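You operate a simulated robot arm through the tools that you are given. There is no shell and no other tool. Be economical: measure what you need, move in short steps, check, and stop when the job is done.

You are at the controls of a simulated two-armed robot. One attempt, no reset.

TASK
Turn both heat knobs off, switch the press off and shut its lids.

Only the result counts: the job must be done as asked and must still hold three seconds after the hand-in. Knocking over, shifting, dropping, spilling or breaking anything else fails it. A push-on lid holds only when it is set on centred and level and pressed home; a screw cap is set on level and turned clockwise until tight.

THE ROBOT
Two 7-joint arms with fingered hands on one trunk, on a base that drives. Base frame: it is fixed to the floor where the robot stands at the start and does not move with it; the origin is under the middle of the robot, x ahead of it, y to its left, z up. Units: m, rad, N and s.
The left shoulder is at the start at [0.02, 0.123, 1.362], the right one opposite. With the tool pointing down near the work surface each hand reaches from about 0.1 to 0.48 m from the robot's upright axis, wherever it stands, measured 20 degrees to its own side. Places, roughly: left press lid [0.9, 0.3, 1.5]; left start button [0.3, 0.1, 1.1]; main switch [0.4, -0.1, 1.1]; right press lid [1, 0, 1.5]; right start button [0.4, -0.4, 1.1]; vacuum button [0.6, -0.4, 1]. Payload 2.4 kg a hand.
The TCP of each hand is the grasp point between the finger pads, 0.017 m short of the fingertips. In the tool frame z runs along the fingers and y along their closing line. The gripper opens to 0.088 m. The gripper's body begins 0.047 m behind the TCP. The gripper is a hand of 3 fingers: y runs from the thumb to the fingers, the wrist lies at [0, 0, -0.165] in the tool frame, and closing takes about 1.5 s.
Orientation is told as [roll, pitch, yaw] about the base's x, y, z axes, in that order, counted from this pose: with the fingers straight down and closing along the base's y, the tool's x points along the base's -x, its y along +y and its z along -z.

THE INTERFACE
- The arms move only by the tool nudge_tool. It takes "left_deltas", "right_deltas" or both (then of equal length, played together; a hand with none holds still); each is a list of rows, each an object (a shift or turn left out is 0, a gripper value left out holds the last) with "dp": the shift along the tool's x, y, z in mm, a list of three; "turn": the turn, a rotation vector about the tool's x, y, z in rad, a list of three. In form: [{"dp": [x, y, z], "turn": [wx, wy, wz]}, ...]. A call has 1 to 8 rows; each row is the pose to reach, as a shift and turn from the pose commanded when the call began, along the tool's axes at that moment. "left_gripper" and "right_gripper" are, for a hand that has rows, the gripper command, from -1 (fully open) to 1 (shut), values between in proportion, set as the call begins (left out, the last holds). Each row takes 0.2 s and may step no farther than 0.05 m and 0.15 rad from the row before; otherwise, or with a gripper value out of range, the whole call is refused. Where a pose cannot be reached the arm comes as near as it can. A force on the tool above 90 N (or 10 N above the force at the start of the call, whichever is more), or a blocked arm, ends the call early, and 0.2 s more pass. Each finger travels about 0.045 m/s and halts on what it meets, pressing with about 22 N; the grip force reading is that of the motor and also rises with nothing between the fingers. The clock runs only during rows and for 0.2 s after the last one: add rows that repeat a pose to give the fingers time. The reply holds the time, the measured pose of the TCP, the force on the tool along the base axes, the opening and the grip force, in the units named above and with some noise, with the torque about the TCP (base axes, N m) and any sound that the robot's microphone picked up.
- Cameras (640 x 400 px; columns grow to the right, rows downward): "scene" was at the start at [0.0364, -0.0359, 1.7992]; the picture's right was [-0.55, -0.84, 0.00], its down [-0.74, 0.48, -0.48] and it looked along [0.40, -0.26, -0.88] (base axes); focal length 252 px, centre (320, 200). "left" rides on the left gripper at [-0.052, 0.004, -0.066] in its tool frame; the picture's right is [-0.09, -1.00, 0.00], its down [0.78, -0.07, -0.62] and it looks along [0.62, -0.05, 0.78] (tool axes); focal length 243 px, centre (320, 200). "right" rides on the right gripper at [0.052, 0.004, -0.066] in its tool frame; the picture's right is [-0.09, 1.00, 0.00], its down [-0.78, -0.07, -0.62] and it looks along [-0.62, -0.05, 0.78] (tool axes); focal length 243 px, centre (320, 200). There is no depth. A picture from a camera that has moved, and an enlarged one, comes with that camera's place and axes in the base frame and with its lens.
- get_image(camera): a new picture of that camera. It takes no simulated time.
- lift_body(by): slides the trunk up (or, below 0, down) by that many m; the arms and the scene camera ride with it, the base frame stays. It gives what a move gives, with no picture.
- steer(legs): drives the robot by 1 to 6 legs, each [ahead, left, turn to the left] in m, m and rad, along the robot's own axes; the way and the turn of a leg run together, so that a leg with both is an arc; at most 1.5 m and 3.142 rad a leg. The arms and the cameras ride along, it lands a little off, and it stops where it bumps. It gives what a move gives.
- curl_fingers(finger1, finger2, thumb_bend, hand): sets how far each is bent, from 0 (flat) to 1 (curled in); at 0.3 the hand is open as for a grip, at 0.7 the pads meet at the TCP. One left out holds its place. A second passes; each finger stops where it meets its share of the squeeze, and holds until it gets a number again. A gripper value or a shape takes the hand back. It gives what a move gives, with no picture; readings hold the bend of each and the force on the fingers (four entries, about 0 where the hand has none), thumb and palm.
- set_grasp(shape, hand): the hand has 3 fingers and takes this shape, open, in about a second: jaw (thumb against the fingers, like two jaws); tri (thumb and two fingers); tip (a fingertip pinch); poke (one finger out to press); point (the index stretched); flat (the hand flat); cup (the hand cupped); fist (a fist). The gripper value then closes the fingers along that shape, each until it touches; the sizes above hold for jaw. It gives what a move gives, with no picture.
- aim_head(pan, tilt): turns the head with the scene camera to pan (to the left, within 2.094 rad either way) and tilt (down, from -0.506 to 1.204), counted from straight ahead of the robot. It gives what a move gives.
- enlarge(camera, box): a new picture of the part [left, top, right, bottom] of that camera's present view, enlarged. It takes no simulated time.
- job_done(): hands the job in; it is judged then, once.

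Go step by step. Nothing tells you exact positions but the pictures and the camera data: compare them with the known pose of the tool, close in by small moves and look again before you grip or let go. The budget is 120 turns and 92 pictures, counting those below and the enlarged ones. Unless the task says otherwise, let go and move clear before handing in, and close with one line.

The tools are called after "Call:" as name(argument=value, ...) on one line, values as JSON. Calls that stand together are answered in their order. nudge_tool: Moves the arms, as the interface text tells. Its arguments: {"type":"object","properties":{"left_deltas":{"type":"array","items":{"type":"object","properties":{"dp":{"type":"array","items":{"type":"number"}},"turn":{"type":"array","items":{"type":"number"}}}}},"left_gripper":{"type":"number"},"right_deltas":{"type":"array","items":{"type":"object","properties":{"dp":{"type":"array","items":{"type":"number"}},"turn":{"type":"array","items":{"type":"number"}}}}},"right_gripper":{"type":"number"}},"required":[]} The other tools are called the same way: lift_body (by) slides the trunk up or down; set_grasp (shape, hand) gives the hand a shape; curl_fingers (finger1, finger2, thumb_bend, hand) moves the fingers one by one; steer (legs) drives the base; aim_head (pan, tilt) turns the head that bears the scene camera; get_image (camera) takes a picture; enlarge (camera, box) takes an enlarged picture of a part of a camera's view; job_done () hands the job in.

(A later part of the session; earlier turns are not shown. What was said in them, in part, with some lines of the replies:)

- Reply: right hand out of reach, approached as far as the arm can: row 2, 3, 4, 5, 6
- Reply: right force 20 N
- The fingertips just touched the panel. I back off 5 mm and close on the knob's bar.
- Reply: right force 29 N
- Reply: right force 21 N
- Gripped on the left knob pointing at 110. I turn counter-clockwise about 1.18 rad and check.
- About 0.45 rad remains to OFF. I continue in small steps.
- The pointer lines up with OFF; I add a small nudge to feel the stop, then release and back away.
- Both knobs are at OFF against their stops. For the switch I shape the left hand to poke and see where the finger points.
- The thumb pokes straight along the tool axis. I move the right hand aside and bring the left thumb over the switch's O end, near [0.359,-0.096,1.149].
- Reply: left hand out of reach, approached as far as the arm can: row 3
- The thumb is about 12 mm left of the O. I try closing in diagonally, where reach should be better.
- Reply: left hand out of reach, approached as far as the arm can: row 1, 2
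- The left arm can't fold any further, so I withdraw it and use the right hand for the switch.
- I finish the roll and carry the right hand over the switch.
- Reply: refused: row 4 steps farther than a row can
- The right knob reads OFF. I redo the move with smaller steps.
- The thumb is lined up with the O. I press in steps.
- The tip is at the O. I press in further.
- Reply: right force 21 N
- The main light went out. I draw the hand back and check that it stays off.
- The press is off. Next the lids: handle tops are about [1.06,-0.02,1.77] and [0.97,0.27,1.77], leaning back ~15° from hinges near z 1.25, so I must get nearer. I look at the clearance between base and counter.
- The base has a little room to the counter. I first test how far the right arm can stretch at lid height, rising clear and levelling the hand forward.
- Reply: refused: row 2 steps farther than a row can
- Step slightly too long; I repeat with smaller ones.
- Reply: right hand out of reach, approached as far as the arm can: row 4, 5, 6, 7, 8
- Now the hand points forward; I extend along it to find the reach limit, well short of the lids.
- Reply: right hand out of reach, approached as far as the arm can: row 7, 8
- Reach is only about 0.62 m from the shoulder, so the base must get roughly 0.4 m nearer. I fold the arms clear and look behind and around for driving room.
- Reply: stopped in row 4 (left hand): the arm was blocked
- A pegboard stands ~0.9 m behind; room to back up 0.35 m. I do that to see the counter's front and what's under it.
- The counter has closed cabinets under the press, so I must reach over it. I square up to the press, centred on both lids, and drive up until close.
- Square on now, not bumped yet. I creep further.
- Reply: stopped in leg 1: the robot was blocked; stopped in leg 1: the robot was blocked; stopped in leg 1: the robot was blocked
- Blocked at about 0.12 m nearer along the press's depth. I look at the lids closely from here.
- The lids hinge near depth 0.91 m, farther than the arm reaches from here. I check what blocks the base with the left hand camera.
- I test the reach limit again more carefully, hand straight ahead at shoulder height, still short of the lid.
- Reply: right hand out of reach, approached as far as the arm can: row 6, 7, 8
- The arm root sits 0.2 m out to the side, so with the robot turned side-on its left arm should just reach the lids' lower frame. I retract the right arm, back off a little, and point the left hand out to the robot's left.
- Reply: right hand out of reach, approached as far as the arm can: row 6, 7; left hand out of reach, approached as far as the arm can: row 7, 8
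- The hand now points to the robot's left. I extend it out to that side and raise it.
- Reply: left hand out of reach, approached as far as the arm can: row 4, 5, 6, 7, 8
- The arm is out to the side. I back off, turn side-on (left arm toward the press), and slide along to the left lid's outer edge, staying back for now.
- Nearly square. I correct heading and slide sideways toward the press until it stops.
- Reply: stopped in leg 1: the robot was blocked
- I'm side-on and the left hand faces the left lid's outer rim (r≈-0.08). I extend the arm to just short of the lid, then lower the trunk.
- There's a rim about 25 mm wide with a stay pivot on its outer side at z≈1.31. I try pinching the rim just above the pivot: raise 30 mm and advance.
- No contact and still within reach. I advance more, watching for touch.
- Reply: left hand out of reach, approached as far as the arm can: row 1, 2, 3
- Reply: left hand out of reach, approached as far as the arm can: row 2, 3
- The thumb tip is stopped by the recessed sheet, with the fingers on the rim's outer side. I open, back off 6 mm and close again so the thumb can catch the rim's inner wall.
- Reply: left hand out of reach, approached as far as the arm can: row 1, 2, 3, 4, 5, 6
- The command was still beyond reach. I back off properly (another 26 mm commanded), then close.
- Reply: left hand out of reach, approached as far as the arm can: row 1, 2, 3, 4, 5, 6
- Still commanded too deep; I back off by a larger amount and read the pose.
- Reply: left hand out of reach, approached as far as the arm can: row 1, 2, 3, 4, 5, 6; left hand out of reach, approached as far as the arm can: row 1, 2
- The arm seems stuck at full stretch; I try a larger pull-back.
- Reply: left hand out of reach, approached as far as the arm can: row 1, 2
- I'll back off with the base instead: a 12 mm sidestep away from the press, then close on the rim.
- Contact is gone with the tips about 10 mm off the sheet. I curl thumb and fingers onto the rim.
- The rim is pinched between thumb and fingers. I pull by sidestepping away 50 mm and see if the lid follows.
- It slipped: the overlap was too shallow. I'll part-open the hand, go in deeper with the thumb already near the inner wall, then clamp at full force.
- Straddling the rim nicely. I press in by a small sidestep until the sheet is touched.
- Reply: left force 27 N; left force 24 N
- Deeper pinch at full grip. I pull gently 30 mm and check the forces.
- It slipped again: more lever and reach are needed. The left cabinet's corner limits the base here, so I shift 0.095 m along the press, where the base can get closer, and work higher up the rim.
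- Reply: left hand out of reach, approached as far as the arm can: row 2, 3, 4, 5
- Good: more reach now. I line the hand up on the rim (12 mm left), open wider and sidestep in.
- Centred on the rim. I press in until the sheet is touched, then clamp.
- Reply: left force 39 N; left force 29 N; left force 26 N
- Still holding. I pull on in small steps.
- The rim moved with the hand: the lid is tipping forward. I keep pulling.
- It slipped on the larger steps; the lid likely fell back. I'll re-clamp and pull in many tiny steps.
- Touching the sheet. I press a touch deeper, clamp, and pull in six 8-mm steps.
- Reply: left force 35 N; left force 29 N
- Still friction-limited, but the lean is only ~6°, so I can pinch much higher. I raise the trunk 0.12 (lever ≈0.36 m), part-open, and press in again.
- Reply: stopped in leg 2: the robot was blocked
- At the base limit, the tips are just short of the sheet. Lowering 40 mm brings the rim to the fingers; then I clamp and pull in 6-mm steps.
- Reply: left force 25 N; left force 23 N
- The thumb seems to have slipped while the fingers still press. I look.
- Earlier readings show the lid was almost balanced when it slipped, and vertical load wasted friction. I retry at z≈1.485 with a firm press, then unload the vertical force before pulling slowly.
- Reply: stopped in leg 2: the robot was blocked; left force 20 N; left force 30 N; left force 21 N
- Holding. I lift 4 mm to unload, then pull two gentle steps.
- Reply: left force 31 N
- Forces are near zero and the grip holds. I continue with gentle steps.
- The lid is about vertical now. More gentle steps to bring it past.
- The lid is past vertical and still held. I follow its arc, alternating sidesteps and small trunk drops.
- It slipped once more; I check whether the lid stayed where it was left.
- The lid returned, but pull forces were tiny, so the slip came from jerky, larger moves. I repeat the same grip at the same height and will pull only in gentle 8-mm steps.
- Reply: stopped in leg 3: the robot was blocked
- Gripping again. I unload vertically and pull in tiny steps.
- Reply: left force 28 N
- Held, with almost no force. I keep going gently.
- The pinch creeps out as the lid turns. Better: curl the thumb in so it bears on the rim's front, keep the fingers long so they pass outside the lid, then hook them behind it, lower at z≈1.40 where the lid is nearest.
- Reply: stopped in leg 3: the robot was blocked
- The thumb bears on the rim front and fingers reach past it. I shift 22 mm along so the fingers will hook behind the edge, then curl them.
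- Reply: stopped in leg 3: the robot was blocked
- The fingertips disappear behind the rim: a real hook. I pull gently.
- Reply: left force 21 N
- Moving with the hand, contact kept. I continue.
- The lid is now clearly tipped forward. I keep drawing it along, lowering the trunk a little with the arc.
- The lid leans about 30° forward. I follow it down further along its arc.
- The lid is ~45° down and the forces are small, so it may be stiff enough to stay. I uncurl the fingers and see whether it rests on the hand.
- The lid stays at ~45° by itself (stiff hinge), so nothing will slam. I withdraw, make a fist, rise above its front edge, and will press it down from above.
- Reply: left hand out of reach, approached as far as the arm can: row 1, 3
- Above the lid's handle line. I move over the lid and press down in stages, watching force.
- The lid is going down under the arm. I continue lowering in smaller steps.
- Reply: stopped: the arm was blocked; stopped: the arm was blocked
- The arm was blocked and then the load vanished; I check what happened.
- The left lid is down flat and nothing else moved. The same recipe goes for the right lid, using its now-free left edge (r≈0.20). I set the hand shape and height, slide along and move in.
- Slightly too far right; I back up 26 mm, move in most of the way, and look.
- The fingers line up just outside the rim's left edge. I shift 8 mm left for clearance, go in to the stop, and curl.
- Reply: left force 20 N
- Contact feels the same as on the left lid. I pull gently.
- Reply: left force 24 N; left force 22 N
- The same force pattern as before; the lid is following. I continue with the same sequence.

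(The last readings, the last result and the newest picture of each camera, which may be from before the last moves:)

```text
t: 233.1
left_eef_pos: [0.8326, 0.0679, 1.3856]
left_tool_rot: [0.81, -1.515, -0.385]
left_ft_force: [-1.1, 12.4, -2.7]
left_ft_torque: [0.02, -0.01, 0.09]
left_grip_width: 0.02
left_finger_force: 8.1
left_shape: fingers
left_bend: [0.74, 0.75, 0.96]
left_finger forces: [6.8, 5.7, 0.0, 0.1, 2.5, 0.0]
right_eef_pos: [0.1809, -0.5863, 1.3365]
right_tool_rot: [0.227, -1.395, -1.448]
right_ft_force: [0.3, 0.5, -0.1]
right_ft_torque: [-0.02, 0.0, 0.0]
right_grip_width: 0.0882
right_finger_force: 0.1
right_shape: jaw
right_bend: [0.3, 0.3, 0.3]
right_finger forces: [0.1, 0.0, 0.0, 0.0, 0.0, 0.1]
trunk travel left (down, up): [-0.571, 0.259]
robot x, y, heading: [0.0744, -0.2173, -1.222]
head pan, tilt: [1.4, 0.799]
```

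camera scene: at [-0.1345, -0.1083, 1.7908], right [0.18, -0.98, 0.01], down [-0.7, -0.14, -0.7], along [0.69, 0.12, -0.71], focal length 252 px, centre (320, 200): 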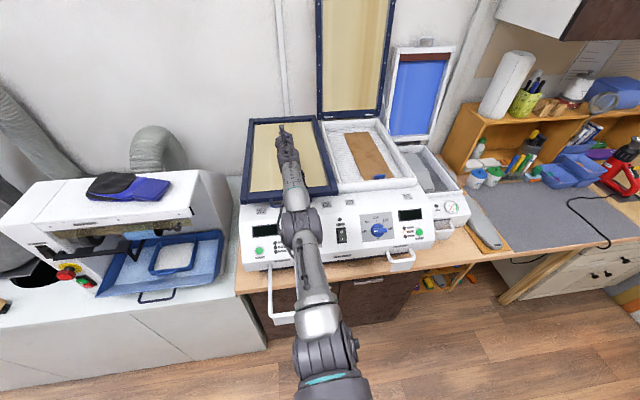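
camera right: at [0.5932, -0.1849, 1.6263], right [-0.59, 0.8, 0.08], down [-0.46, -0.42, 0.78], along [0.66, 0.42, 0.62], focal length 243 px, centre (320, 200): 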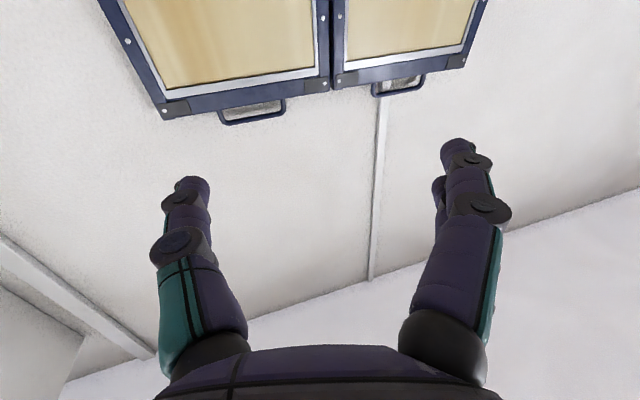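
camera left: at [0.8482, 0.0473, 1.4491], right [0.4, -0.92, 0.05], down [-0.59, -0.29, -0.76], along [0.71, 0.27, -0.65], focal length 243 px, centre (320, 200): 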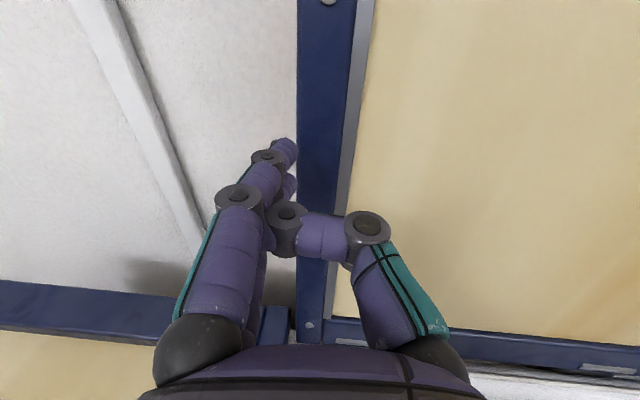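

Right where the left lid was at this stage. I follow the arc down as before.

Call:
lift_body(by=-0.008)

Call:
steer(legs=[[0, -0.011, 0]])

Call:
lift_body(by=-0.008)

Call:
steer(legs=[[0, -0.011, 0]])

Call:
lift_body(by=-0.009)

Call:
steer(legs=[[0, -0.011, 0]])

Call:
lift_body(by=-0.009)

Call:
steer(legs=[[0, -0.011, 0]])

Call:
curl_fingers(hand="left", finger1=0.2, finger2=0.2)

```text
t: 233.6
left_eef_pos: [0.8292, 0.0667, 1.3815]
left_tool_rot: [0.865, -1.519, -0.441]
left_ft_force: [-9.0, 10.4, 7.8]
left_ft_torque: [-0.03, -0.12, 0.04]
left_grip_width: 0.02
left_finger_force: 8.1
left_shape: fingers
left_bend: [0.75, 0.75, 0.97]
left_finger forces: [6.3, 5.1, 0.1, 0.1, 5.9, 0.0]
right_eef_pos: [0.1784, -0.5868, 1.3272]
right_tool_rot: [0.239, -1.396, -1.46]
right_ft_force: [0.1, 0.7, 0.0]
right_ft_torque: [0.0, 0.01, -0.03]
right_grip_width: 0.088
right_finger_force: 0.1
right_shape: jaw
right_bend: [0.3, 0.3, 0.3]
right_finger forces: [0.0, 0.0, 0.0, 0.0, 0.0, 0.0]
trunk travel left (down, up): [-0.563, 0.267]
robot x, y, heading: [0.077, -0.2202, -1.222]
head pan, tilt: [1.4, 0.799]
```

```text
t: 234.4
left_eef_pos: [0.8216, 0.0639, 1.3771]
left_tool_rot: [0.799, -1.515, -0.377]
left_ft_force: [-1.8, 13.1, -1.5]
left_ft_torque: [0.02, -0.04, 0.08]
left_grip_width: 0.0201
left_finger_force: 7.5
left_shape: fingers
left_bend: [0.75, 0.75, 0.96]
left_finger forces: [7.1, 5.5, 0.0, 0.0, 2.9, 0.0]
right_eef_pos: [0.1706, -0.5895, 1.3283]
right_tool_rot: [0.229, -1.396, -1.45]
right_ft_force: [0.1, -0.3, 0.2]
right_ft_torque: [0.0, -0.01, 0.01]
right_grip_width: 0.0878
right_finger_force: 0.1
right_shape: jaw
right_bend: [0.3, 0.3, 0.3]
right_finger forces: [0.0, 0.0, 0.0, 0.1, 0.0, 0.0]
trunk travel left (down, up): [-0.563, 0.267]
robot x, y, heading: [0.062, -0.2198, -1.219]
head pan, tilt: [1.4, 0.799]
```

```text
t: 234.9
left_eef_pos: [0.8188, 0.0639, 1.3713]
left_tool_rot: [0.849, -1.517, -0.424]
left_ft_force: [-9.6, 9.5, 7.0]
left_ft_torque: [-0.03, -0.17, 0.0]
left_grip_width: 0.0199
left_finger_force: 9.6
left_shape: fingers
left_bend: [0.75, 0.75, 0.97]
left_finger forces: [6.5, 5.0, 0.0, 0.0, 6.4, 0.1]
right_eef_pos: [0.1675, -0.5906, 1.3197]
right_tool_rot: [0.24, -1.397, -1.459]
right_ft_force: [-0.2, -0.1, 0.2]
right_ft_torque: [-0.03, 0.02, 0.01]
right_grip_width: 0.0883
right_finger_force: 0.0
right_shape: jaw
right_bend: [0.3, 0.3, 0.3]
right_finger forces: [0.1, 0.1, 0.1, 0.0, 0.0, 0.0]
trunk travel left (down, up): [-0.555, 0.275]
robot x, y, heading: [0.0627, -0.2221, -1.22]
head pan, tilt: [1.4, 0.799]
```

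```text
t: 235.7
left_eef_pos: [0.8117, 0.0604, 1.369]
left_tool_rot: [0.786, -1.513, -0.359]
left_ft_force: [-1.5, 13.8, -2.4]
left_ft_torque: [0.03, -0.06, 0.09]
left_grip_width: 0.0201
left_finger_force: 7.9
left_shape: fingers
left_bend: [0.74, 0.75, 0.96]
left_finger forces: [7.1, 5.6, 0.0, 0.0, 2.9, 0.1]
right_eef_pos: [0.1596, -0.593, 1.3207]
right_tool_rot: [0.227, -1.396, -1.449]
right_ft_force: [0.7, -0.2, 0.2]
right_ft_torque: [0.04, -0.03, -0.03]
right_grip_width: 0.0878
right_finger_force: 0.0
right_shape: jaw
right_bend: [0.3, 0.3, 0.3]
right_finger forces: [0.0, 0.0, 0.0, 0.0, 0.1, 0.0]
trunk travel left (down, up): [-0.555, 0.275]
robot x, y, heading: [0.0547, -0.2266, -1.219]
head pan, tilt: [1.4, 0.799]
```

```text
t: 236.3
left_eef_pos: [0.8081, 0.0606, 1.3626]
left_tool_rot: [0.834, -1.516, -0.409]
left_ft_force: [-10.2, 10.6, 7.5]
left_ft_torque: [-0.01, -0.17, 0.03]
left_grip_width: 0.02
left_finger_force: 9.4
left_shape: fingers
left_bend: [0.75, 0.75, 0.97]
left_finger forces: [6.7, 5.1, 0.0, 0.0, 7.0, 0.0]
right_eef_pos: [0.1584, -0.5938, 1.3111]
right_tool_rot: [0.24, -1.395, -1.46]
right_ft_force: [0.2, 0.4, -0.2]
right_ft_torque: [0.02, 0.02, -0.01]
right_grip_width: 0.0882
right_finger_force: 0.1
right_shape: jaw
right_bend: [0.3, 0.3, 0.3]
right_finger forces: [0.1, 0.1, 0.0, 0.0, 0.0, 0.1]
trunk travel left (down, up): [-0.546, 0.284]
robot x, y, heading: [0.052, -0.2292, -1.22]
head pan, tilt: [1.4, 0.799]
```

```text
t: 237.0
left_eef_pos: [0.8017, 0.0565, 1.359]
left_tool_rot: [0.769, -1.511, -0.343]
left_ft_force: [-2.6, 13.9, -3.2]
left_ft_torque: [0.08, -0.28, 0.07]
left_grip_width: 0.0199
left_finger_force: 5.9
left_shape: fingers
left_bend: [0.74, 0.75, 0.96]
left_finger forces: [6.4, 6.2, 0.1, 0.0, 0.0, 0.1]
right_eef_pos: [0.1496, -0.5976, 1.3111]
right_tool_rot: [0.226, -1.396, -1.446]
right_ft_force: [0.0, 0.3, -0.7]
right_ft_torque: [0.03, 0.0, -0.02]
right_grip_width: 0.0883
right_finger_force: 0.1
right_shape: jaw
right_bend: [0.3, 0.3, 0.3]
right_finger forces: [0.0, 0.1, 0.0, 0.0, 0.0, 0.0]
trunk travel left (down, up): [-0.546, 0.284]
robot x, y, heading: [0.0409, -0.2317, -1.217]
head pan, tilt: [1.4, 0.799]
```

```text
t: 237.6
left_eef_pos: [0.7993, 0.0578, 1.351]
left_tool_rot: [0.805, -1.516, -0.376]
left_ft_force: [-7.3, 12.3, 5.0]
left_ft_torque: [-0.06, -0.34, -0.07]
left_grip_width: 0.0196
left_finger_force: 5.3
left_shape: fingers
left_bend: [0.75, 0.76, 0.97]
left_finger forces: [5.7, 4.9, 0.0, 0.1, 0.0, 0.1]
right_eef_pos: [0.1482, -0.5983, 1.3022]
right_tool_rot: [0.236, -1.398, -1.454]
right_ft_force: [0.3, 0.3, 0.9]
right_ft_torque: [0.05, 0.01, -0.01]
right_grip_width: 0.088
right_finger_force: 0.1
right_shape: jaw
right_bend: [0.3, 0.3, 0.3]
right_finger forces: [0.0, 0.1, 0.1, 0.0, 0.1, 0.0]
trunk travel left (down, up): [-0.537, 0.293]
robot x, y, heading: [0.0408, -0.2317, -1.219]
head pan, tilt: [1.4, 0.799]
```

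```text
t: 238.4
left_eef_pos: [0.7915, 0.0537, 1.3494]
left_tool_rot: [0.764, -1.512, -0.341]
left_ft_force: [-2.1, 14.6, -2.6]
left_ft_torque: [-0.02, 0.05, 0.14]
left_grip_width: 0.0201
left_finger_force: 6.6
left_shape: fingers
left_bend: [0.73, 0.76, 0.96]
left_finger forces: [6.7, 7.2, 0.0, 0.0, 0.0, 0.1]
right_eef_pos: [0.14, -0.6005, 1.3034]
right_tool_rot: [0.225, -1.396, -1.447]
right_ft_force: [-0.3, -0.4, 0.2]
right_ft_torque: [0.01, -0.01, 0.01]
right_grip_width: 0.0881
right_finger_force: 0.1
right_shape: jaw
right_bend: [0.3, 0.3, 0.3]
right_finger forces: [0.0, 0.1, 0.0, 0.1, 0.0, 0.0]
trunk travel left (down, up): [-0.537, 0.293]
robot x, y, heading: [0.034, -0.2369, -1.224]
head pan, tilt: [1.4, 0.799]
```

```text
t: 239.4
left_eef_pos: [0.7914, 0.0507, 1.3497]
left_tool_rot: [0.796, -1.509, -0.374]
left_ft_force: [0.0, -0.4, -0.1]
left_ft_torque: [0.0, 0.01, 0.01]
left_grip_width: 0.0226
left_finger_force: 0.0
left_shape: fingers
left_bend: [0.27, 0.27, 0.96]
left_finger forces: [0.0, 0.1, 0.1, 0.0, 0.1, 0.0]
right_eef_pos: [0.1398, -0.6052, 1.3018]
right_tool_rot: [0.226, -1.395, -1.447]
right_ft_force: [0.1, 0.3, 0.4]
right_ft_torque: [-0.02, -0.01, -0.01]
right_grip_width: 0.088
right_finger_force: 0.0
right_shape: jaw
right_bend: [0.3, 0.3, 0.3]
right_finger forces: [0.1, 0.0, 0.0, 0.0, 0.0, 0.0]
trunk travel left (down, up): [-0.537, 0.293]
robot x, y, heading: [0.0341, -0.2353, -1.219]
head pan, tilt: [1.4, 0.799]
```

Same behaviour. Now I withdraw, make a fist, move in line with the right lid's middle, and rise.

Call:
steer(legs=[[0, -0.2, 0], [0, -0.13, 0], [0.15, 0, -0.01]])

Call:
set_grasp(hand="left", shape="fist")

Call:
lift_body(by=0.285)

Call:
nudge_tool(left_deltas=[{"dp": [-25, 0, 0]}, {"dp": [-50, 0, -5]}, {"dp": [-75, 0, -10]}])

```text
t: 242.8
left_eef_pos: [0.539, -0.2205, 1.3508]
left_tool_rot: [0.816, -1.51, -0.405]
left_ft_force: [0.1, -0.4, 0.5]
left_ft_torque: [0.01, -0.02, -0.03]
left_grip_width: 0.0232
left_finger_force: 0.0
left_shape: fingers
left_bend: [0.26, 0.26, 0.97]
left_finger forces: [0.1, 0.0, 0.0, 0.1, 0.0, 0.0]
right_eef_pos: [-0.1228, -0.8642, 1.3007]
right_tool_rot: [0.228, -1.394, -1.462]
right_ft_force: [0.2, 0.1, -0.4]
right_ft_torque: [-0.01, 0.0, 0.0]
right_grip_width: 0.0881
right_finger_force: 0.0
right_shape: jaw
right_bend: [0.3, 0.3, 0.3]
right_finger forces: [0.0, 0.1, 0.0, 0.0, 0.0, 0.1]
trunk travel left (down, up): [-0.537, 0.293]
robot x, y, heading: [-0.2254, -0.4892, -1.236]
head pan, tilt: [1.4, 0.799]
```

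```text
t: 243.7
left_eef_pos: [0.5371, -0.2189, 1.3498]
left_tool_rot: [0.803, -1.511, -0.393]
left_ft_force: [-0.2, 0.8, -0.2]
left_ft_torque: [-0.02, -0.03, 0.0]
left_grip_width: 0.0001
left_finger_force: 0.0
left_shape: fist
left_bend: [1.0, 1.0, 0.54]
left_finger forces: [0.0, 0.0, 0.0, 0.1, 0.0, 0.0]
right_eef_pos: [-0.1226, -0.8619, 1.3007]
right_tool_rot: [0.229, -1.395, -1.462]
right_ft_force: [-0.3, 0.1, 0.2]
right_ft_torque: [0.02, -0.03, 0.01]
right_grip_width: 0.088
right_finger_force: 0.0
right_shape: jaw
right_bend: [0.3, 0.3, 0.3]
right_finger forces: [0.0, 0.0, 0.0, 0.0, 0.0, 0.0]
trunk travel left (down, up): [-0.537, 0.293]
robot x, y, heading: [-0.2217, -0.493, -1.235]
head pan, tilt: [1.4, 0.799]
```

```text
t: 246.6
left_eef_pos: [0.5384, -0.2198, 1.6354]
left_tool_rot: [0.8, -1.511, -0.389]
left_ft_force: [0.1, 0.5, -0.7]
left_ft_torque: [0.01, 0.01, -0.02]
left_grip_width: 0.0002
left_finger_force: 0.0
left_shape: fist
left_bend: [1.0, 1.0, 0.88]
left_finger forces: [0.0, 0.0, 0.1, 0.0, 0.1, 0.0]
right_eef_pos: [-0.1231, -0.8624, 1.5864]
right_tool_rot: [0.228, -1.393, -1.463]
right_ft_force: [0.6, 0.3, -0.3]
right_ft_torque: [-0.02, -0.01, -0.01]
right_grip_width: 0.0876
right_finger_force: 0.1
right_shape: jaw
right_bend: [0.3, 0.3, 0.3]
right_finger forces: [0.1, 0.0, 0.0, 0.1, 0.1, 0.0]
trunk travel left (down, up): [-0.822, 0.008]
robot x, y, heading: [-0.2227, -0.4919, -1.232]
head pan, tilt: [1.4, 0.799]
```

```text
t: 247.4
left_eef_pos: [0.5272, -0.2173, 1.6952]
left_tool_rot: [0.787, -1.512, -0.379]
left_ft_force: [-0.8, -0.1, -0.7]
left_ft_torque: [-0.01, -0.01, 0.01]
left_grip_width: 0.0001
left_finger_force: 0.0
left_shape: fist
left_bend: [1.0, 1.0, 0.88]
left_finger forces: [0.0, 0.0, 0.1, 0.1, 0.0, 0.1]
left hand out of reach, approached as far as the arm can: row 1, 2, 3
right_eef_pos: [-0.1233, -0.8627, 1.5867]
right_tool_rot: [0.229, -1.394, -1.464]
right_ft_force: [0.2, 0.4, -0.2]
right_ft_torque: [-0.03, 0.01, 0.0]
right_grip_width: 0.0882
right_finger_force: 0.1
right_shape: jaw
right_bend: [0.3, 0.3, 0.3]
right_finger forces: [0.0, 0.1, 0.0, 0.0, 0.0, 0.0]
trunk travel left (down, up): [-0.822, 0.008]
robot x, y, heading: [-0.2268, -0.4935, -1.233]
head pan, tilt: [1.4, 0.799]
```

Above the right lid's front edge. I move over it and lower in stages.

Call:
steer(legs=[[0, 0.122, 0]])

Call:
lift_body(by=-0.1)

Call:
lift_body(by=-0.08)

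Call:
lift_body(by=-0.04)

```text
t: 248.7
left_eef_pos: [0.6463, -0.1799, 1.696]
left_tool_rot: [0.807, -1.512, -0.404]
left_ft_force: [0.3, -0.5, -0.1]
left_ft_torque: [0.02, 0.01, -0.01]
left_grip_width: 0.0
left_finger_force: 0.1
left_shape: fist
left_bend: [1.0, 1.0, 0.88]
left_finger forces: [0.0, 0.0, 0.0, 0.1, 0.0, 0.0]
right_eef_pos: [-0.0063, -0.8224, 1.5862]
right_tool_rot: [0.231, -1.394, -1.471]
right_ft_force: [-0.4, 0.2, 0.6]
right_ft_torque: [-0.01, -0.01, 0.0]
right_grip_width: 0.088
right_finger_force: 0.1
right_shape: jaw
right_bend: [0.3, 0.3, 0.3]
right_finger forces: [0.1, 0.1, 0.1, 0.1, 0.0, 0.1]
trunk travel left (down, up): [-0.822, 0.008]
robot x, y, heading: [-0.1062, -0.4524, -1.242]
head pan, tilt: [1.4, 0.799]
```

```text
t: 250.0
left_eef_pos: [0.6311, -0.1862, 1.6078]
left_tool_rot: [1.028, -1.522, -0.623]
left_ft_force: [-32.9, -12.3, 29.8]
left_ft_torque: [-0.84, 1.92, -0.1]
left_grip_width: 0.0001
left_finger_force: 0.1
left_shape: fist
left_bend: [1.0, 1.0, 0.88]
left_finger forces: [0.1, 1.6, 0.0, 0.0, 0.0, 73.2]
right_eef_pos: [-0.0193, -0.8276, 1.4856]
right_tool_rot: [0.285, -1.391, -1.521]
right_ft_force: [-0.2, 0.0, -0.6]
right_ft_torque: [0.01, 0.06, 0.03]
right_grip_width: 0.0882
right_finger_force: 0.0
right_shape: jaw
right_bend: [0.3, 0.3, 0.3]
right_finger forces: [0.1, 0.0, 0.1, 0.0, 0.0, 0.1]
trunk travel left (down, up): [-0.722, 0.108]
robot x, y, heading: [-0.1035, -0.4532, -1.239]
head pan, tilt: [1.4, 0.799]
```

```text
t: 251.0
left_eef_pos: [0.5915, -0.2053, 1.4855]
left_tool_rot: [-0.528, -1.495, 0.938]
left_ft_force: [-0.9, 0.6, 0.8]
left_ft_torque: [-0.01, -0.05, -0.04]
left_grip_width: 0.0
left_finger_force: 0.1
left_shape: fist
left_bend: [1.0, 1.0, 0.89]
left_finger forces: [0.0, 0.1, 0.0, 0.0, 0.0, 0.0]
right_eef_pos: [-0.0425, -0.834, 1.4002]
right_tool_rot: [0.472, -1.201, -1.78]
right_ft_force: [-0.5, 0.5, 0.1]
right_ft_torque: [-0.04, -0.01, 0.0]
right_grip_width: 0.0879
right_finger_force: 0.0
right_shape: jaw
right_bend: [0.3, 0.3, 0.3]
right_finger forces: [0.0, 0.0, 0.0, 0.1, 0.1, 0.0]
trunk travel left (down, up): [-0.647, 0.183]
robot x, y, heading: [-0.1102, -0.4554, -1.257]
head pan, tilt: [1.4, 0.799]
stopped: the arm was blocked; the commanded pose is now the measured one
```

```text
t: 251.3
left_eef_pos: [0.7058, -0.2351, 1.4247]
left_tool_rot: [0.337, -1.432, 0.074]
left_ft_force: [0.1, 1.0, 0.2]
left_ft_torque: [0.03, 0.03, 0.0]
left_grip_width: 0.0
left_finger_force: 0.0
left_shape: fist
left_bend: [1.0, 1.0, 0.89]
left_finger forces: [0.0, 0.0, 0.0, 0.0, 0.1, 0.0]
right_eef_pos: [0.0755, -0.8698, 1.3862]
right_tool_rot: [0.345, -1.196, -1.68]
right_ft_force: [-0.6, 1.7, -0.2]
right_ft_torque: [-0.01, -0.01, 0.04]
right_grip_width: 0.088
right_finger_force: 0.0
right_shape: jaw
right_bend: [0.3, 0.3, 0.3]
right_finger forces: [0.0, 0.0, 0.0, 0.1, 0.0, 0.1]
trunk travel left (down, up): [-0.643, 0.187]
robot x, y, heading: [-0.1029, -0.4583, -1.258]
head pan, tilt: [1.4, 0.799]
stopped: the arm was blocked; the commanded pose is now the measured one
```

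The arm was blocked again; I check the state before going on.

Call:
get_image(camera="scene")

```text
2 pictures are left
camera scene: at [0.017, -0.4436, 1.8855], right [0.14, -0.99, -0.01], down [-0.73, -0.1, -0.68], along [0.67, 0.1, -0.73], focal length 252 px, centre (320, 200)
```

scene: 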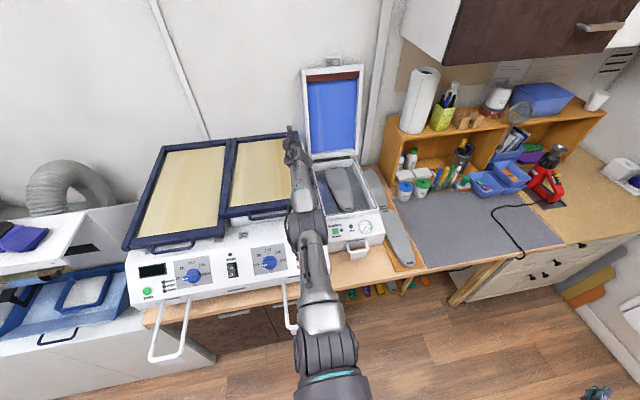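

The right lid is almost down (still a few cm open at the front) and my arm drifted right. I lift, re-centre over the lid, and press again.

Call:
lift_body(by=0.06)

Call:
steer(legs=[[-0.09, 0, 0]])

Call:
lift_body(by=-0.06)

Call:
lift_body(by=-0.03)

Call:
lift_body(by=-0.03)

```text
t: 252.3
left_eef_pos: [0.6634, -0.2165, 1.5074]
left_tool_rot: [0.127, -1.464, 0.284]
left_ft_force: [-0.2, 0.0, 0.0]
left_ft_torque: [0.02, -0.01, 0.02]
left_grip_width: 0.0
left_finger_force: 0.0
left_shape: fist
left_bend: [1.0, 1.0, 0.89]
left_finger forces: [0.0, 0.0, 0.0, 0.1, 0.1, 0.0]
right_eef_pos: [0.0257, -0.8471, 1.45]
right_tool_rot: [0.349, -1.215, -1.667]
right_ft_force: [-1.0, -0.1, -0.4]
right_ft_torque: [0.0, 0.01, 0.01]
right_grip_width: 0.0881
right_finger_force: 0.1
right_shape: jaw
right_bend: [0.3, 0.3, 0.3]
right_finger forces: [0.0, 0.0, 0.0, 0.1, 0.0, 0.1]
trunk travel left (down, up): [-0.703, 0.127]
robot x, y, heading: [-0.1095, -0.4583, -1.253]
head pan, tilt: [1.4, 0.799]
```

```text
t: 253.4
left_eef_pos: [0.6367, -0.1336, 1.5084]
left_tool_rot: [0.128, -1.466, 0.287]
left_ft_force: [0.6, 0.8, -0.3]
left_ft_torque: [-0.02, -0.04, 0.0]
left_grip_width: 0.0
left_finger_force: 0.1
left_shape: fist
left_bend: [1.0, 1.0, 0.89]
left_finger forces: [0.0, 0.0, 0.0, 0.0, 0.1, 0.0]
right_eef_pos: [-0.0007, -0.7657, 1.4507]
right_tool_rot: [0.35, -1.214, -1.668]
right_ft_force: [0.0, 0.1, 0.0]
right_ft_torque: [-0.01, 0.0, 0.01]
right_grip_width: 0.088
right_finger_force: 0.1
right_shape: jaw
right_bend: [0.3, 0.3, 0.3]
right_finger forces: [0.0, 0.0, 0.0, 0.1, 0.1, 0.1]
trunk travel left (down, up): [-0.703, 0.127]
robot x, y, heading: [-0.1326, -0.3729, -1.257]
head pan, tilt: [1.4, 0.799]
```

```text
t: 254.4
left_eef_pos: [0.6364, -0.1337, 1.4483]
left_tool_rot: [0.134, -1.466, 0.278]
left_ft_force: [-0.2, 0.1, 0.5]
left_ft_torque: [0.04, -0.02, -0.02]
left_grip_width: 0.0
left_finger_force: 0.0
left_shape: fist
left_bend: [1.0, 1.0, 0.89]
left_finger forces: [0.1, 0.0, 0.0, 0.0, 0.0, 0.0]
right_eef_pos: [0.0009, -0.7654, 1.3887]
right_tool_rot: [0.35, -1.215, -1.669]
right_ft_force: [0.4, 0.1, -0.5]
right_ft_torque: [-0.01, 0.01, 0.02]
right_grip_width: 0.088
right_finger_force: 0.2
right_shape: jaw
right_bend: [0.3, 0.3, 0.3]
right_finger forces: [0.1, 0.1, 0.0, 0.1, 0.0, 0.1]
trunk travel left (down, up): [-0.643, 0.187]
robot x, y, heading: [-0.1372, -0.3718, -1.254]
head pan, tilt: [1.4, 0.799]
```

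```text
t: 255.2
left_eef_pos: [0.6376, -0.1343, 1.4185]
left_tool_rot: [0.137, -1.467, 0.277]
left_ft_force: [-0.6, -0.6, 0.8]
left_ft_torque: [0.04, 0.0, 0.03]
left_grip_width: 0.0001
left_finger_force: 0.1
left_shape: fist
left_bend: [1.0, 1.0, 0.89]
left_finger forces: [0.0, 0.0, 0.1, 0.1, 0.1, 0.0]
right_eef_pos: [0.0007, -0.766, 1.3598]
right_tool_rot: [0.352, -1.215, -1.669]
right_ft_force: [-0.5, 0.4, 0.5]
right_ft_torque: [-0.01, -0.03, 0.02]
right_grip_width: 0.0881
right_finger_force: 0.1
right_shape: jaw
right_bend: [0.3, 0.3, 0.3]
right_finger forces: [0.0, 0.0, 0.1, 0.0, 0.0, 0.0]
trunk travel left (down, up): [-0.613, 0.217]
robot x, y, heading: [-0.1338, -0.3734, -1.258]
head pan, tilt: [1.4, 0.799]
```

```text
t: 255.9
left_eef_pos: [0.6377, -0.1347, 1.3889]
left_tool_rot: [0.135, -1.466, 0.278]
left_ft_force: [0.3, -0.7, -0.4]
left_ft_torque: [0.0, -0.01, -0.01]
left_grip_width: 0.0001
left_finger_force: 0.0
left_shape: fist
left_bend: [1.0, 1.0, 0.89]
left_finger forces: [0.0, 0.0, 0.1, 0.0, 0.1, 0.1]
right_eef_pos: [-0.0002, -0.7658, 1.3294]
right_tool_rot: [0.352, -1.213, -1.669]
right_ft_force: [-0.7, 0.6, 0.4]
right_ft_torque: [0.02, 0.0, 0.0]
right_grip_width: 0.0882
right_finger_force: 0.0
right_shape: jaw
right_bend: [0.3, 0.3, 0.3]
right_finger forces: [0.0, 0.1, 0.1, 0.1, 0.0, 0.0]
trunk travel left (down, up): [-0.583, 0.247]
robot x, y, heading: [-0.1354, -0.3731, -1.256]
head pan, tilt: [1.4, 0.799]
```

No contact yet; I lower further in small steps until it meets and seats the lid.

Call:
lift_body(by=-0.03)

Call:
lift_body(by=-0.02)

Call:
lift_body(by=-0.015)

Call:
lift_body(by=-0.015)

```text
t: 256.6
left_eef_pos: [0.6373, -0.1342, 1.358]
left_tool_rot: [0.136, -1.463, 0.278]
left_ft_force: [-0.1, 0.7, -0.1]
left_ft_torque: [0.0, -0.02, 0.01]
left_grip_width: 0.0
left_finger_force: 0.2
left_shape: fist
left_bend: [1.0, 1.0, 0.89]
left_finger forces: [0.1, 0.0, 0.0, 0.0, 0.0, 0.1]
right_eef_pos: [0.0, -0.7662, 1.2984]
right_tool_rot: [0.351, -1.213, -1.668]
right_ft_force: [0.0, 1.0, -0.2]
right_ft_torque: [-0.01, 0.0, 0.0]
right_grip_width: 0.0879
right_finger_force: 0.0
right_shape: jaw
right_bend: [0.3, 0.3, 0.3]
right_finger forces: [0.1, 0.0, 0.1, 0.0, 0.0, 0.0]
trunk travel left (down, up): [-0.553, 0.277]
robot x, y, heading: [-0.1388, -0.3725, -1.254]
head pan, tilt: [1.4, 0.799]
```

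```text
t: 257.3
left_eef_pos: [0.6377, -0.1347, 1.3381]
left_tool_rot: [0.136, -1.465, 0.277]
left_ft_force: [-0.3, -0.5, 0.9]
left_ft_torque: [0.02, -0.01, -0.03]
left_grip_width: 0.0
left_finger_force: 0.2
left_shape: fist
left_bend: [1.0, 1.0, 0.89]
left_finger forces: [0.1, 0.1, 0.0, 0.1, 0.0, 0.0]
right_eef_pos: [0.0008, -0.7648, 1.2796]
right_tool_rot: [0.351, -1.214, -1.669]
right_ft_force: [-0.2, -0.6, -0.1]
right_ft_torque: [-0.02, 0.02, -0.01]
right_grip_width: 0.0878
right_finger_force: 0.0
right_shape: jaw
right_bend: [0.3, 0.3, 0.3]
right_finger forces: [0.0, 0.0, 0.0, 0.0, 0.0, 0.0]
trunk travel left (down, up): [-0.533, 0.297]
robot x, y, heading: [-0.133, -0.3753, -1.257]
head pan, tilt: [1.4, 0.799]
```

```text
t: 257.9
left_eef_pos: [0.6372, -0.1332, 1.324]
left_tool_rot: [0.136, -1.466, 0.278]
left_ft_force: [0.3, 1.3, 0.3]
left_ft_torque: [-0.03, 0.01, -0.01]
left_grip_width: 0.0
left_finger_force: 0.0
left_shape: fist
left_bend: [1.0, 1.0, 0.89]
left_finger forces: [0.0, 0.1, 0.0, 0.0, 0.0, 0.0]
right_eef_pos: [0.0002, -0.7659, 1.2648]
right_tool_rot: [0.353, -1.216, -1.669]
right_ft_force: [0.0, 0.3, 0.1]
right_ft_torque: [0.0, 0.0, -0.01]
right_grip_width: 0.0878
right_finger_force: 0.1
right_shape: jaw
right_bend: [0.3, 0.3, 0.3]
right_finger forces: [0.0, 0.1, 0.0, 0.1, 0.0, 0.0]
trunk travel left (down, up): [-0.518, 0.312]
robot x, y, heading: [-0.1395, -0.3713, -1.26]
head pan, tilt: [1.4, 0.799]
```

```text
t: 258.6
left_eef_pos: [0.6375, -0.1345, 1.3082]
left_tool_rot: [0.135, -1.468, 0.277]
left_ft_force: [0.2, 0.8, 0.3]
left_ft_torque: [-0.05, -0.03, -0.04]
left_grip_width: 0.0004
left_finger_force: 0.0
left_shape: fist
left_bend: [1.0, 1.0, 0.89]
left_finger forces: [0.0, 0.1, 0.1, 0.0, 0.1, 0.0]
right_eef_pos: [-0.0001, -0.7661, 1.249]
right_tool_rot: [0.35, -1.213, -1.67]
right_ft_force: [-0.1, -0.2, -0.2]
right_ft_torque: [0.0, -0.01, 0.0]
right_grip_width: 0.088
right_finger_force: 0.1
right_shape: jaw
right_bend: [0.3, 0.3, 0.3]
right_finger forces: [0.1, 0.0, 0.0, 0.1, 0.0, 0.1]
trunk travel left (down, up): [-0.503, 0.327]
robot x, y, heading: [-0.135, -0.3762, -1.256]
head pan, tilt: [1.4, 0.799]
```

Still no contact, so the lid is nearly flush. A few more small steps to press it home.

Call:
lift_body(by=-0.012)

Call:
lift_body(by=-0.01)

Call:
lift_body(by=-0.01)

```text
t: 259.2
left_eef_pos: [0.6369, -0.1347, 1.297]
left_tool_rot: [0.134, -1.465, 0.277]
left_ft_force: [0.0, 0.4, 0.4]
left_ft_torque: [-0.02, -0.01, 0.0]
left_grip_width: 0.0
left_finger_force: 0.1
left_shape: fist
left_bend: [1.0, 1.0, 0.89]
left_finger forces: [0.0, 0.1, 0.0, 0.1, 0.0, 0.0]
right_eef_pos: [0.0002, -0.7654, 1.2389]
right_tool_rot: [0.349, -1.214, -1.668]
right_ft_force: [0.5, 0.0, -0.5]
right_ft_torque: [0.02, -0.01, 0.02]
right_grip_width: 0.0879
right_finger_force: 0.1
right_shape: jaw
right_bend: [0.3, 0.3, 0.3]
right_finger forces: [0.1, 0.0, 0.0, 0.1, 0.0, 0.0]
trunk travel left (down, up): [-0.491, 0.339]
robot x, y, heading: [-0.138, -0.3757, -1.253]
head pan, tilt: [1.4, 0.799]
```

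```text
t: 259.8
left_eef_pos: [0.638, -0.1345, 1.2868]
left_tool_rot: [0.136, -1.468, 0.277]
left_ft_force: [-0.5, -0.4, -0.2]
left_ft_torque: [0.06, 0.01, 0.02]
left_grip_width: 0.0
left_finger_force: 0.0
left_shape: fist
left_bend: [1.0, 1.0, 0.89]
left_finger forces: [0.0, 0.1, 0.1, 0.1, 0.0, 0.0]
right_eef_pos: [-0.0001, -0.7647, 1.2272]
right_tool_rot: [0.35, -1.215, -1.668]
right_ft_force: [0.3, -0.2, 1.5]
right_ft_torque: [0.01, -0.03, 0.02]
right_grip_width: 0.0878
right_finger_force: 0.1
right_shape: jaw
right_bend: [0.3, 0.3, 0.3]
right_finger forces: [0.1, 0.0, 0.1, 0.0, 0.0, 0.1]
trunk travel left (down, up): [-0.481, 0.349]
robot x, y, heading: [-0.1408, -0.3747, -1.249]
head pan, tilt: [1.4, 0.799]
```

```text
t: 260.3
left_eef_pos: [0.6375, -0.1349, 1.2761]
left_tool_rot: [0.137, -1.467, 0.278]
left_ft_force: [0.1, -0.2, -0.4]
left_ft_torque: [0.0, -0.01, 0.03]
left_grip_width: 0.0
left_finger_force: 0.1
left_shape: fist
left_bend: [1.0, 1.0, 0.89]
left_finger forces: [0.0, 0.0, 0.0, 0.0, 0.1, 0.0]
right_eef_pos: [0.0007, -0.7657, 1.2165]
right_tool_rot: [0.353, -1.216, -1.668]
right_ft_force: [0.2, -1.4, 0.2]
right_ft_torque: [0.0, 0.03, 0.0]
right_grip_width: 0.0884
right_finger_force: 0.0
right_shape: jaw
right_bend: [0.3, 0.3, 0.3]
right_finger forces: [0.1, 0.0, 0.0, 0.1, 0.1, 0.0]
trunk travel left (down, up): [-0.471, 0.359]
robot x, y, heading: [-0.1324, -0.3748, -1.257]
head pan, tilt: [1.4, 0.799]
```

I use a picture to judge how the lid and arm stand.

Call:
enlarge(camera="scene", box=[140, 80, 460, 300])

```text
1.82 times, centred on (300, 190) of scene
camera zoom: at [-0.06, -0.3425, 1.7147], right [0.14, -0.99, 0.0], down [-0.71, -0.1, -0.7], along [0.69, 0.1, -0.72], focal length 457 px, centre (356, 218)
```

zoom: 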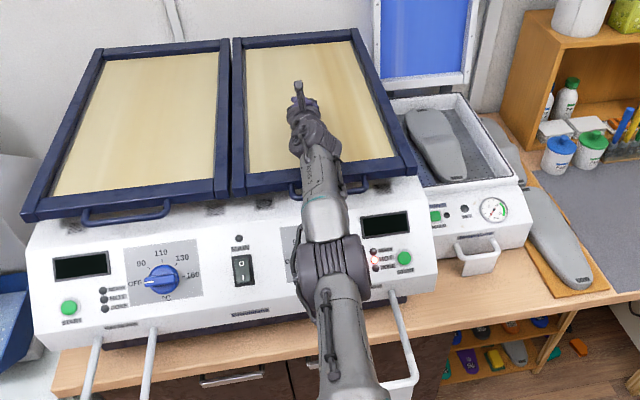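

Both lids look flat and level (front and back edges match between them). To be sure they're seated, I back off so only the fist is over the right lid's front rim and press lightly.

Call:
lift_body(by=0.06)

Call:
steer(legs=[[0, -0.165, 0]])

Call:
lift_body(by=-0.05)

Call:
lift_body(by=-0.01)

Call:
lift_body(by=-0.008)

```text
t: 261.3
left_eef_pos: [0.6373, -0.133, 1.3357]
left_tool_rot: [0.136, -1.467, 0.275]
left_ft_force: [0.0, -0.2, 0.2]
left_ft_torque: [0.0, 0.0, 0.01]
left_grip_width: 0.0
left_finger_force: 0.0
left_shape: fist
left_bend: [1.0, 1.0, 0.89]
left_finger forces: [0.0, 0.1, 0.0, 0.0, 0.1, 0.0]
right_eef_pos: [0.0007, -0.7664, 1.2765]
right_tool_rot: [0.346, -1.215, -1.668]
right_ft_force: [-0.2, -0.2, -0.6]
right_ft_torque: [-0.01, -0.02, -0.01]
right_grip_width: 0.0879
right_finger_force: 0.1
right_shape: jaw
right_bend: [0.3, 0.3, 0.3]
right_finger forces: [0.0, 0.1, 0.0, 0.0, 0.0, 0.0]
trunk travel left (down, up): [-0.531, 0.299]
robot x, y, heading: [-0.1334, -0.3713, -1.252]
head pan, tilt: [1.4, 0.799]
```

```text
t: 262.8
left_eef_pos: [0.481, -0.1855, 1.3375]
left_tool_rot: [0.137, -1.468, 0.275]
left_ft_force: [0.0, 0.0, 0.0]
left_ft_torque: [0.01, 0.04, -0.04]
left_grip_width: 0.0
left_finger_force: 0.1
left_shape: fist
left_bend: [1.0, 1.0, 0.89]
left_finger forces: [0.0, 0.1, 0.0, 0.0, 0.0, 0.0]
right_eef_pos: [-0.1564, -0.8167, 1.277]
right_tool_rot: [0.353, -1.214, -1.671]
right_ft_force: [-0.1, -0.3, -0.6]
right_ft_torque: [0.0, -0.04, -0.05]
right_grip_width: 0.0878
right_finger_force: 0.0
right_shape: jaw
right_bend: [0.3, 0.3, 0.3]
right_finger forces: [0.0, 0.0, 0.1, 0.1, 0.1, 0.0]
trunk travel left (down, up): [-0.531, 0.299]
robot x, y, heading: [-0.2885, -0.4254, -1.258]
head pan, tilt: [1.4, 0.799]
```

```text
t: 263.7
left_eef_pos: [0.4804, -0.1866, 1.286]
left_tool_rot: [0.136, -1.468, 0.274]
left_ft_force: [0.7, -0.2, -0.2]
left_ft_torque: [0.03, 0.01, 0.02]
left_grip_width: 0.0
left_finger_force: 0.1
left_shape: fist
left_bend: [1.0, 1.0, 0.89]
left_finger forces: [0.1, 0.0, 0.1, 0.1, 0.1, 0.0]
right_eef_pos: [-0.1574, -0.8175, 1.2274]
right_tool_rot: [0.35, -1.215, -1.67]
right_ft_force: [-0.9, 0.7, 0.1]
right_ft_torque: [0.0, 0.0, -0.01]
right_grip_width: 0.0879
right_finger_force: 0.1
right_shape: jaw
right_bend: [0.3, 0.3, 0.3]
right_finger forces: [0.0, 0.0, 0.0, 0.0, 0.0, 0.1]
trunk travel left (down, up): [-0.481, 0.349]
robot x, y, heading: [-0.2926, -0.4244, -1.265]
head pan, tilt: [1.4, 0.799]
```

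```text
t: 264.3
left_eef_pos: [0.4826, -0.1857, 1.2752]
left_tool_rot: [0.136, -1.467, 0.277]
left_ft_force: [0.3, -0.2, 0.7]
left_ft_torque: [0.0, 0.0, 0.02]
left_grip_width: 0.0001
left_finger_force: 0.0
left_shape: fist
left_bend: [1.0, 1.0, 0.89]
left_finger forces: [0.1, 0.1, 0.0, 0.0, 0.1, 0.0]
right_eef_pos: [-0.1556, -0.8175, 1.2173]
right_tool_rot: [0.351, -1.213, -1.672]
right_ft_force: [0.4, 0.5, -0.8]
right_ft_torque: [0.0, 0.02, 0.01]
right_grip_width: 0.0879
right_finger_force: 0.1
right_shape: jaw
right_bend: [0.3, 0.3, 0.3]
right_finger forces: [0.0, 0.1, 0.0, 0.0, 0.0, 0.1]
trunk travel left (down, up): [-0.471, 0.359]
robot x, y, heading: [-0.291, -0.4189, -1.258]
head pan, tilt: [1.4, 0.799]
```

```text
t: 264.8
left_eef_pos: [0.4814, -0.1862, 1.2684]
left_tool_rot: [0.136, -1.466, 0.274]
left_ft_force: [-0.1, 0.5, -0.6]
left_ft_torque: [-0.03, 0.01, -0.01]
left_grip_width: 0.0004
left_finger_force: 0.0
left_shape: fist
left_bend: [1.0, 1.0, 0.89]
left_finger forces: [0.0, 0.0, 0.1, 0.0, 0.0, 0.1]
right_eef_pos: [-0.1556, -0.8166, 1.2094]
right_tool_rot: [0.35, -1.215, -1.67]
right_ft_force: [0.7, -0.9, 1.6]
right_ft_torque: [0.02, -0.01, 0.0]
right_grip_width: 0.0884
right_finger_force: 0.1
right_shape: jaw
right_bend: [0.3, 0.3, 0.3]
right_finger forces: [0.0, 0.1, 0.1, 0.0, 0.1, 0.0]
trunk travel left (down, up): [-0.463, 0.367]
robot x, y, heading: [-0.2884, -0.4246, -1.258]
head pan, tilt: [1.4, 0.799]
```

Still no touch; continue in 10-mm steps until contact.

Call:
lift_body(by=-0.012)

Call:
lift_body(by=-0.01)

Call:
lift_body(by=-0.01)

```text
t: 265.4
left_eef_pos: [0.4814, -0.1865, 1.2561]
left_tool_rot: [0.134, -1.467, 0.274]
left_ft_force: [-0.1, 0.5, -0.6]
left_ft_torque: [0.06, 0.01, 0.01]
left_grip_width: 0.0
left_finger_force: 0.1
left_shape: fist
left_bend: [1.0, 1.0, 0.89]
left_finger forces: [0.0, 0.0, 0.0, 0.1, 0.0, 0.0]
right_eef_pos: [-0.156, -0.8175, 1.1966]
right_tool_rot: [0.349, -1.216, -1.669]
right_ft_force: [0.3, 0.8, 0.1]
right_ft_torque: [-0.01, -0.02, -0.01]
right_grip_width: 0.0879
right_finger_force: 0.1
right_shape: jaw
right_bend: [0.3, 0.3, 0.3]
right_finger forces: [0.0, 0.1, 0.0, 0.0, 0.0, 0.0]
trunk travel left (down, up): [-0.451, 0.379]
robot x, y, heading: [-0.2891, -0.4238, -1.251]
head pan, tilt: [1.4, 0.799]
```

```text
t: 266.0
left_eef_pos: [0.481, -0.186, 1.2479]
left_tool_rot: [0.14, -1.471, 0.272]
left_ft_force: [1.7, 1.4, 11.2]
left_ft_torque: [-0.08, -0.03, 0.02]
left_grip_width: 0.0
left_finger_force: 0.1
left_shape: fist
left_bend: [1.0, 1.0, 0.89]
left_finger forces: [0.0, 0.2, 0.0, 0.0, 9.4, 0.1]
right_eef_pos: [-0.1565, -0.8163, 1.1875]
right_tool_rot: [0.351, -1.213, -1.672]
right_ft_force: [-0.9, -0.2, -0.6]
right_ft_torque: [-0.01, -0.05, -0.02]
right_grip_width: 0.0882
right_finger_force: 0.1
right_shape: jaw
right_bend: [0.3, 0.3, 0.3]
right_finger forces: [0.1, 0.0, 0.1, 0.0, 0.1, 0.1]
trunk travel left (down, up): [-0.441, 0.389]
robot x, y, heading: [-0.2932, -0.4239, -1.253]
head pan, tilt: [1.4, 0.799]
```

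```text
t: 266.6
left_eef_pos: [0.4778, -0.186, 1.2481]
left_tool_rot: [0.148, -1.489, 0.259]
left_ft_force: [16.9, 9.3, 50.4]
left_ft_torque: [0.08, -0.24, 0.14]
left_grip_width: 0.0002
left_finger_force: 0.0
left_shape: fist
left_bend: [1.0, 1.0, 0.52]
left_finger forces: [0.0, 3.1, 0.0, 0.0, 46.0, 0.1]
right_eef_pos: [-0.1584, -0.8168, 1.176]
right_tool_rot: [0.357, -1.214, -1.678]
right_ft_force: [0.2, -0.2, 0.4]
right_ft_torque: [0.02, 0.01, 0.03]
right_grip_width: 0.0881
right_finger_force: 0.0
right_shape: jaw
right_bend: [0.3, 0.3, 0.3]
right_finger forces: [0.1, 0.1, 0.1, 0.1, 0.0, 0.0]
trunk travel left (down, up): [-0.431, 0.399]
robot x, y, heading: [-0.2929, -0.4197, -1.255]
head pan, tilt: [1.4, 0.799]
```

The right lid is solid under 50 N: fully shut. I check the left lid the same way.

Call:
lift_body(by=0.05)

Call:
steer(legs=[[-0.3, 0, 0]])

Call:
lift_body(by=-0.03)

Call:
lift_body(by=-0.012)

Call:
lift_body(by=-0.008)

```text
t: 267.5
left_eef_pos: [0.4826, -0.1854, 1.2854]
left_tool_rot: [0.135, -1.464, 0.276]
left_ft_force: [-0.3, -1.0, -0.4]
left_ft_torque: [-0.01, -0.02, -0.02]
left_grip_width: 0.0
left_finger_force: 0.1
left_shape: fist
left_bend: [1.0, 1.0, 0.89]
left_finger forces: [0.1, 0.0, 0.1, 0.0, 0.1, 0.0]
right_eef_pos: [-0.1559, -0.8171, 1.2262]
right_tool_rot: [0.348, -1.216, -1.668]
right_ft_force: [-0.2, 0.7, 0.1]
right_ft_torque: [0.01, 0.02, 0.03]
right_grip_width: 0.0882
right_finger_force: 0.0
right_shape: jaw
right_bend: [0.3, 0.3, 0.3]
right_finger forces: [0.1, 0.1, 0.0, 0.1, 0.0, 0.0]
trunk travel left (down, up): [-0.481, 0.349]
robot x, y, heading: [-0.2851, -0.4239, -1.258]
head pan, tilt: [1.4, 0.799]
```

```text
t: 269.6
left_eef_pos: [0.3895, 0.1024, 1.2853]
left_tool_rot: [0.129, -1.466, 0.286]
left_ft_force: [-0.6, 0.5, 0.1]
left_ft_torque: [-0.02, 0.01, -0.03]
left_grip_width: 0.0
left_finger_force: 0.0
left_shape: fist
left_bend: [1.0, 1.0, 0.89]
left_finger forces: [0.0, 0.0, 0.1, 0.0, 0.1, 0.0]
right_eef_pos: [-0.2476, -0.5305, 1.2267]
right_tool_rot: [0.35, -1.213, -1.67]
right_ft_force: [-0.1, 0.6, 0.1]
right_ft_torque: [-0.02, 0.0, -0.04]
right_grip_width: 0.0883
right_finger_force: 0.0
right_shape: jaw
right_bend: [0.3, 0.3, 0.3]
right_finger forces: [0.0, 0.1, 0.0, 0.0, 0.0, 0.1]
trunk travel left (down, up): [-0.481, 0.349]
robot x, y, heading: [-0.3826, -0.1396, -1.256]
head pan, tilt: [1.4, 0.799]
```

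```text
t: 270.3
left_eef_pos: [0.3889, 0.1012, 1.2556]
left_tool_rot: [0.137, -1.465, 0.276]
left_ft_force: [0.3, -0.2, -0.4]
left_ft_torque: [0.02, -0.02, 0.02]
left_grip_width: 0.0
left_finger_force: 0.1
left_shape: fist
left_bend: [1.0, 1.0, 0.89]
left_finger forces: [0.0, 0.1, 0.1, 0.1, 0.0, 0.0]
right_eef_pos: [-0.2491, -0.5311, 1.1965]
right_tool_rot: [0.35, -1.213, -1.669]
right_ft_force: [-0.5, 1.0, 0.4]
right_ft_torque: [0.01, 0.01, 0.0]
right_grip_width: 0.0879
right_finger_force: 0.0
right_shape: jaw
right_bend: [0.3, 0.3, 0.3]
right_finger forces: [0.1, 0.0, 0.1, 0.1, 0.1, 0.0]
trunk travel left (down, up): [-0.451, 0.379]
robot x, y, heading: [-0.3801, -0.1388, -1.255]
head pan, tilt: [1.4, 0.799]
```

```text
t: 270.9
left_eef_pos: [0.3863, 0.1006, 1.2492]
left_tool_rot: [0.141, -1.474, 0.272]
left_ft_force: [6.0, 3.2, 18.5]
left_ft_torque: [-0.05, -0.12, 0.07]
left_grip_width: 0.0
left_finger_force: 0.0
left_shape: fist
left_bend: [1.0, 1.0, 0.89]
left_finger forces: [0.0, 0.1, 0.0, 0.0, 16.8, 0.1]
right_eef_pos: [-0.2484, -0.5331, 1.1862]
right_tool_rot: [0.354, -1.214, -1.67]
right_ft_force: [-0.8, -0.6, 0.5]
right_ft_torque: [0.01, 0.02, 0.01]
right_grip_width: 0.0881
right_finger_force: 0.1
right_shape: jaw
right_bend: [0.3, 0.3, 0.3]
right_finger forces: [0.1, 0.0, 0.1, 0.0, 0.0, 0.1]
trunk travel left (down, up): [-0.439, 0.391]
robot x, y, heading: [-0.3861, -0.1373, -1.253]
head pan, tilt: [1.4, 0.799]
```

```text
t: 271.5
left_eef_pos: [0.3859, 0.1007, 1.2486]
left_tool_rot: [0.145, -1.489, 0.266]
left_ft_force: [17.9, 9.9, 50.1]
left_ft_torque: [-0.04, -0.23, 0.19]
left_grip_width: 0.0002
left_finger_force: 0.0
left_shape: fist
left_bend: [1.0, 1.0, 0.52]
left_finger forces: [0.0, 1.8, 0.1, 0.0, 43.7, 0.1]
right_eef_pos: [-0.2498, -0.5318, 1.1776]
right_tool_rot: [0.36, -1.211, -1.674]
right_ft_force: [0.1, -0.7, -1.0]
right_ft_torque: [-0.03, -0.01, 0.0]
right_grip_width: 0.088
right_finger_force: 0.0
right_shape: jaw
right_bend: [0.3, 0.3, 0.3]
right_finger forces: [0.0, 0.1, 0.1, 0.0, 0.0, 0.1]
trunk travel left (down, up): [-0.431, 0.399]
robot x, y, heading: [-0.382, -0.1374, -1.258]
head pan, tilt: [1.4, 0.799]
```

Both lids are seated equally. I lift clear, back off, and take the last picture to check knobs, switch and surroundings.

Call:
lift_body(by=0.12)

Call:
steer(legs=[[0, -0.1, 0], [-0.12, 0, 0]])

Call:
enlarge(camera="scene", box=[180, 40, 500, 280])

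```text
t: 273.0
left_eef_pos: [0.3884, 0.1015, 1.3565]
left_tool_rot: [0.139, -1.465, 0.277]
left_ft_force: [-0.2, -0.3, 0.3]
left_ft_torque: [0.01, 0.04, 0.05]
left_grip_width: 0.0002
left_finger_force: 0.0
left_shape: fist
left_bend: [1.0, 0.99, 0.89]
left_finger forces: [0.1, 0.1, 0.1, 0.0, 0.1, 0.0]
right_eef_pos: [-0.2465, -0.531, 1.2964]
right_tool_rot: [0.351, -1.215, -1.667]
right_ft_force: [0.1, -0.8, 0.3]
right_ft_torque: [0.02, -0.01, -0.02]
right_grip_width: 0.0879
right_finger_force: 0.1
right_shape: jaw
right_bend: [0.3, 0.3, 0.3]
right_finger forces: [0.1, 0.0, 0.1, 0.0, 0.0, 0.0]
trunk travel left (down, up): [-0.551, 0.279]
robot x, y, heading: [-0.384, -0.1384, -1.256]
head pan, tilt: [1.4, 0.799]
```

```text
t: 275.0
left_eef_pos: [0.2587, 0.1904, 1.356]
left_tool_rot: [0.126, -1.466, 0.286]
left_ft_force: [-0.2, -0.2, -0.4]
left_ft_torque: [-0.01, 0.03, 0.0]
left_grip_width: 0.0
left_finger_force: 0.0
left_shape: fist
left_bend: [1.0, 0.99, 0.89]
left_finger forces: [0.1, 0.1, 0.1, 0.0, 0.0, 0.0]
right_eef_pos: [-0.3781, -0.4423, 1.2977]
right_tool_rot: [0.351, -1.213, -1.669]
right_ft_force: [0.3, -0.4, -0.6]
right_ft_torque: [0.01, 0.02, 0.01]
right_grip_width: 0.0882
right_finger_force: 0.1
right_shape: jaw
right_bend: [0.3, 0.3, 0.3]
right_finger forces: [0.1, 0.0, 0.1, 0.0, 0.1, 0.1]
trunk travel left (down, up): [-0.551, 0.279]
robot x, y, heading: [-0.5125, -0.0471, -1.257]
head pan, tilt: [1.4, 0.799]
```

```text
1.67 times, centred on (340, 160) of scene
camera zoom: at [-0.4389, -0.0182, 1.7947], right [0.14, -0.99, 0.0], down [-0.71, -0.1, -0.7], along [0.69, 0.1, -0.72], focal length 419 px, centre (287, 267)
```

zoom: 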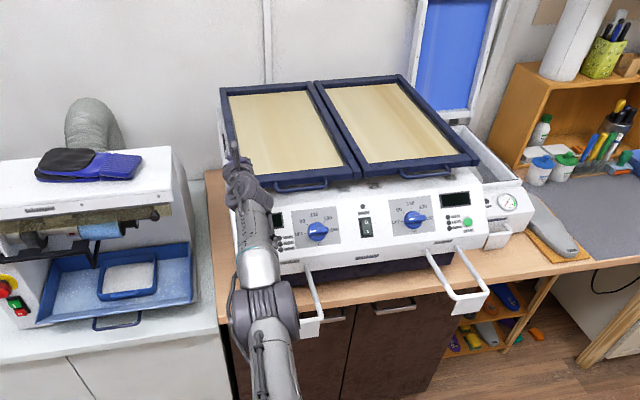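

Both heat knobs are at OFF, the main switch is off with the displays dark, and both press lids are shut and seated; the hands are clear, so I hand in.

Call:
job_done()

```text
The job is handed in.
```

I turned both heat knobs to OFF, switched the press off at the main switch, and closed both lids, then handed the job in. Both lids held firm at the same height when I pressed on them with about 50 N. I left the lid on the vacuum unit beside the press open, since I took it as separate.
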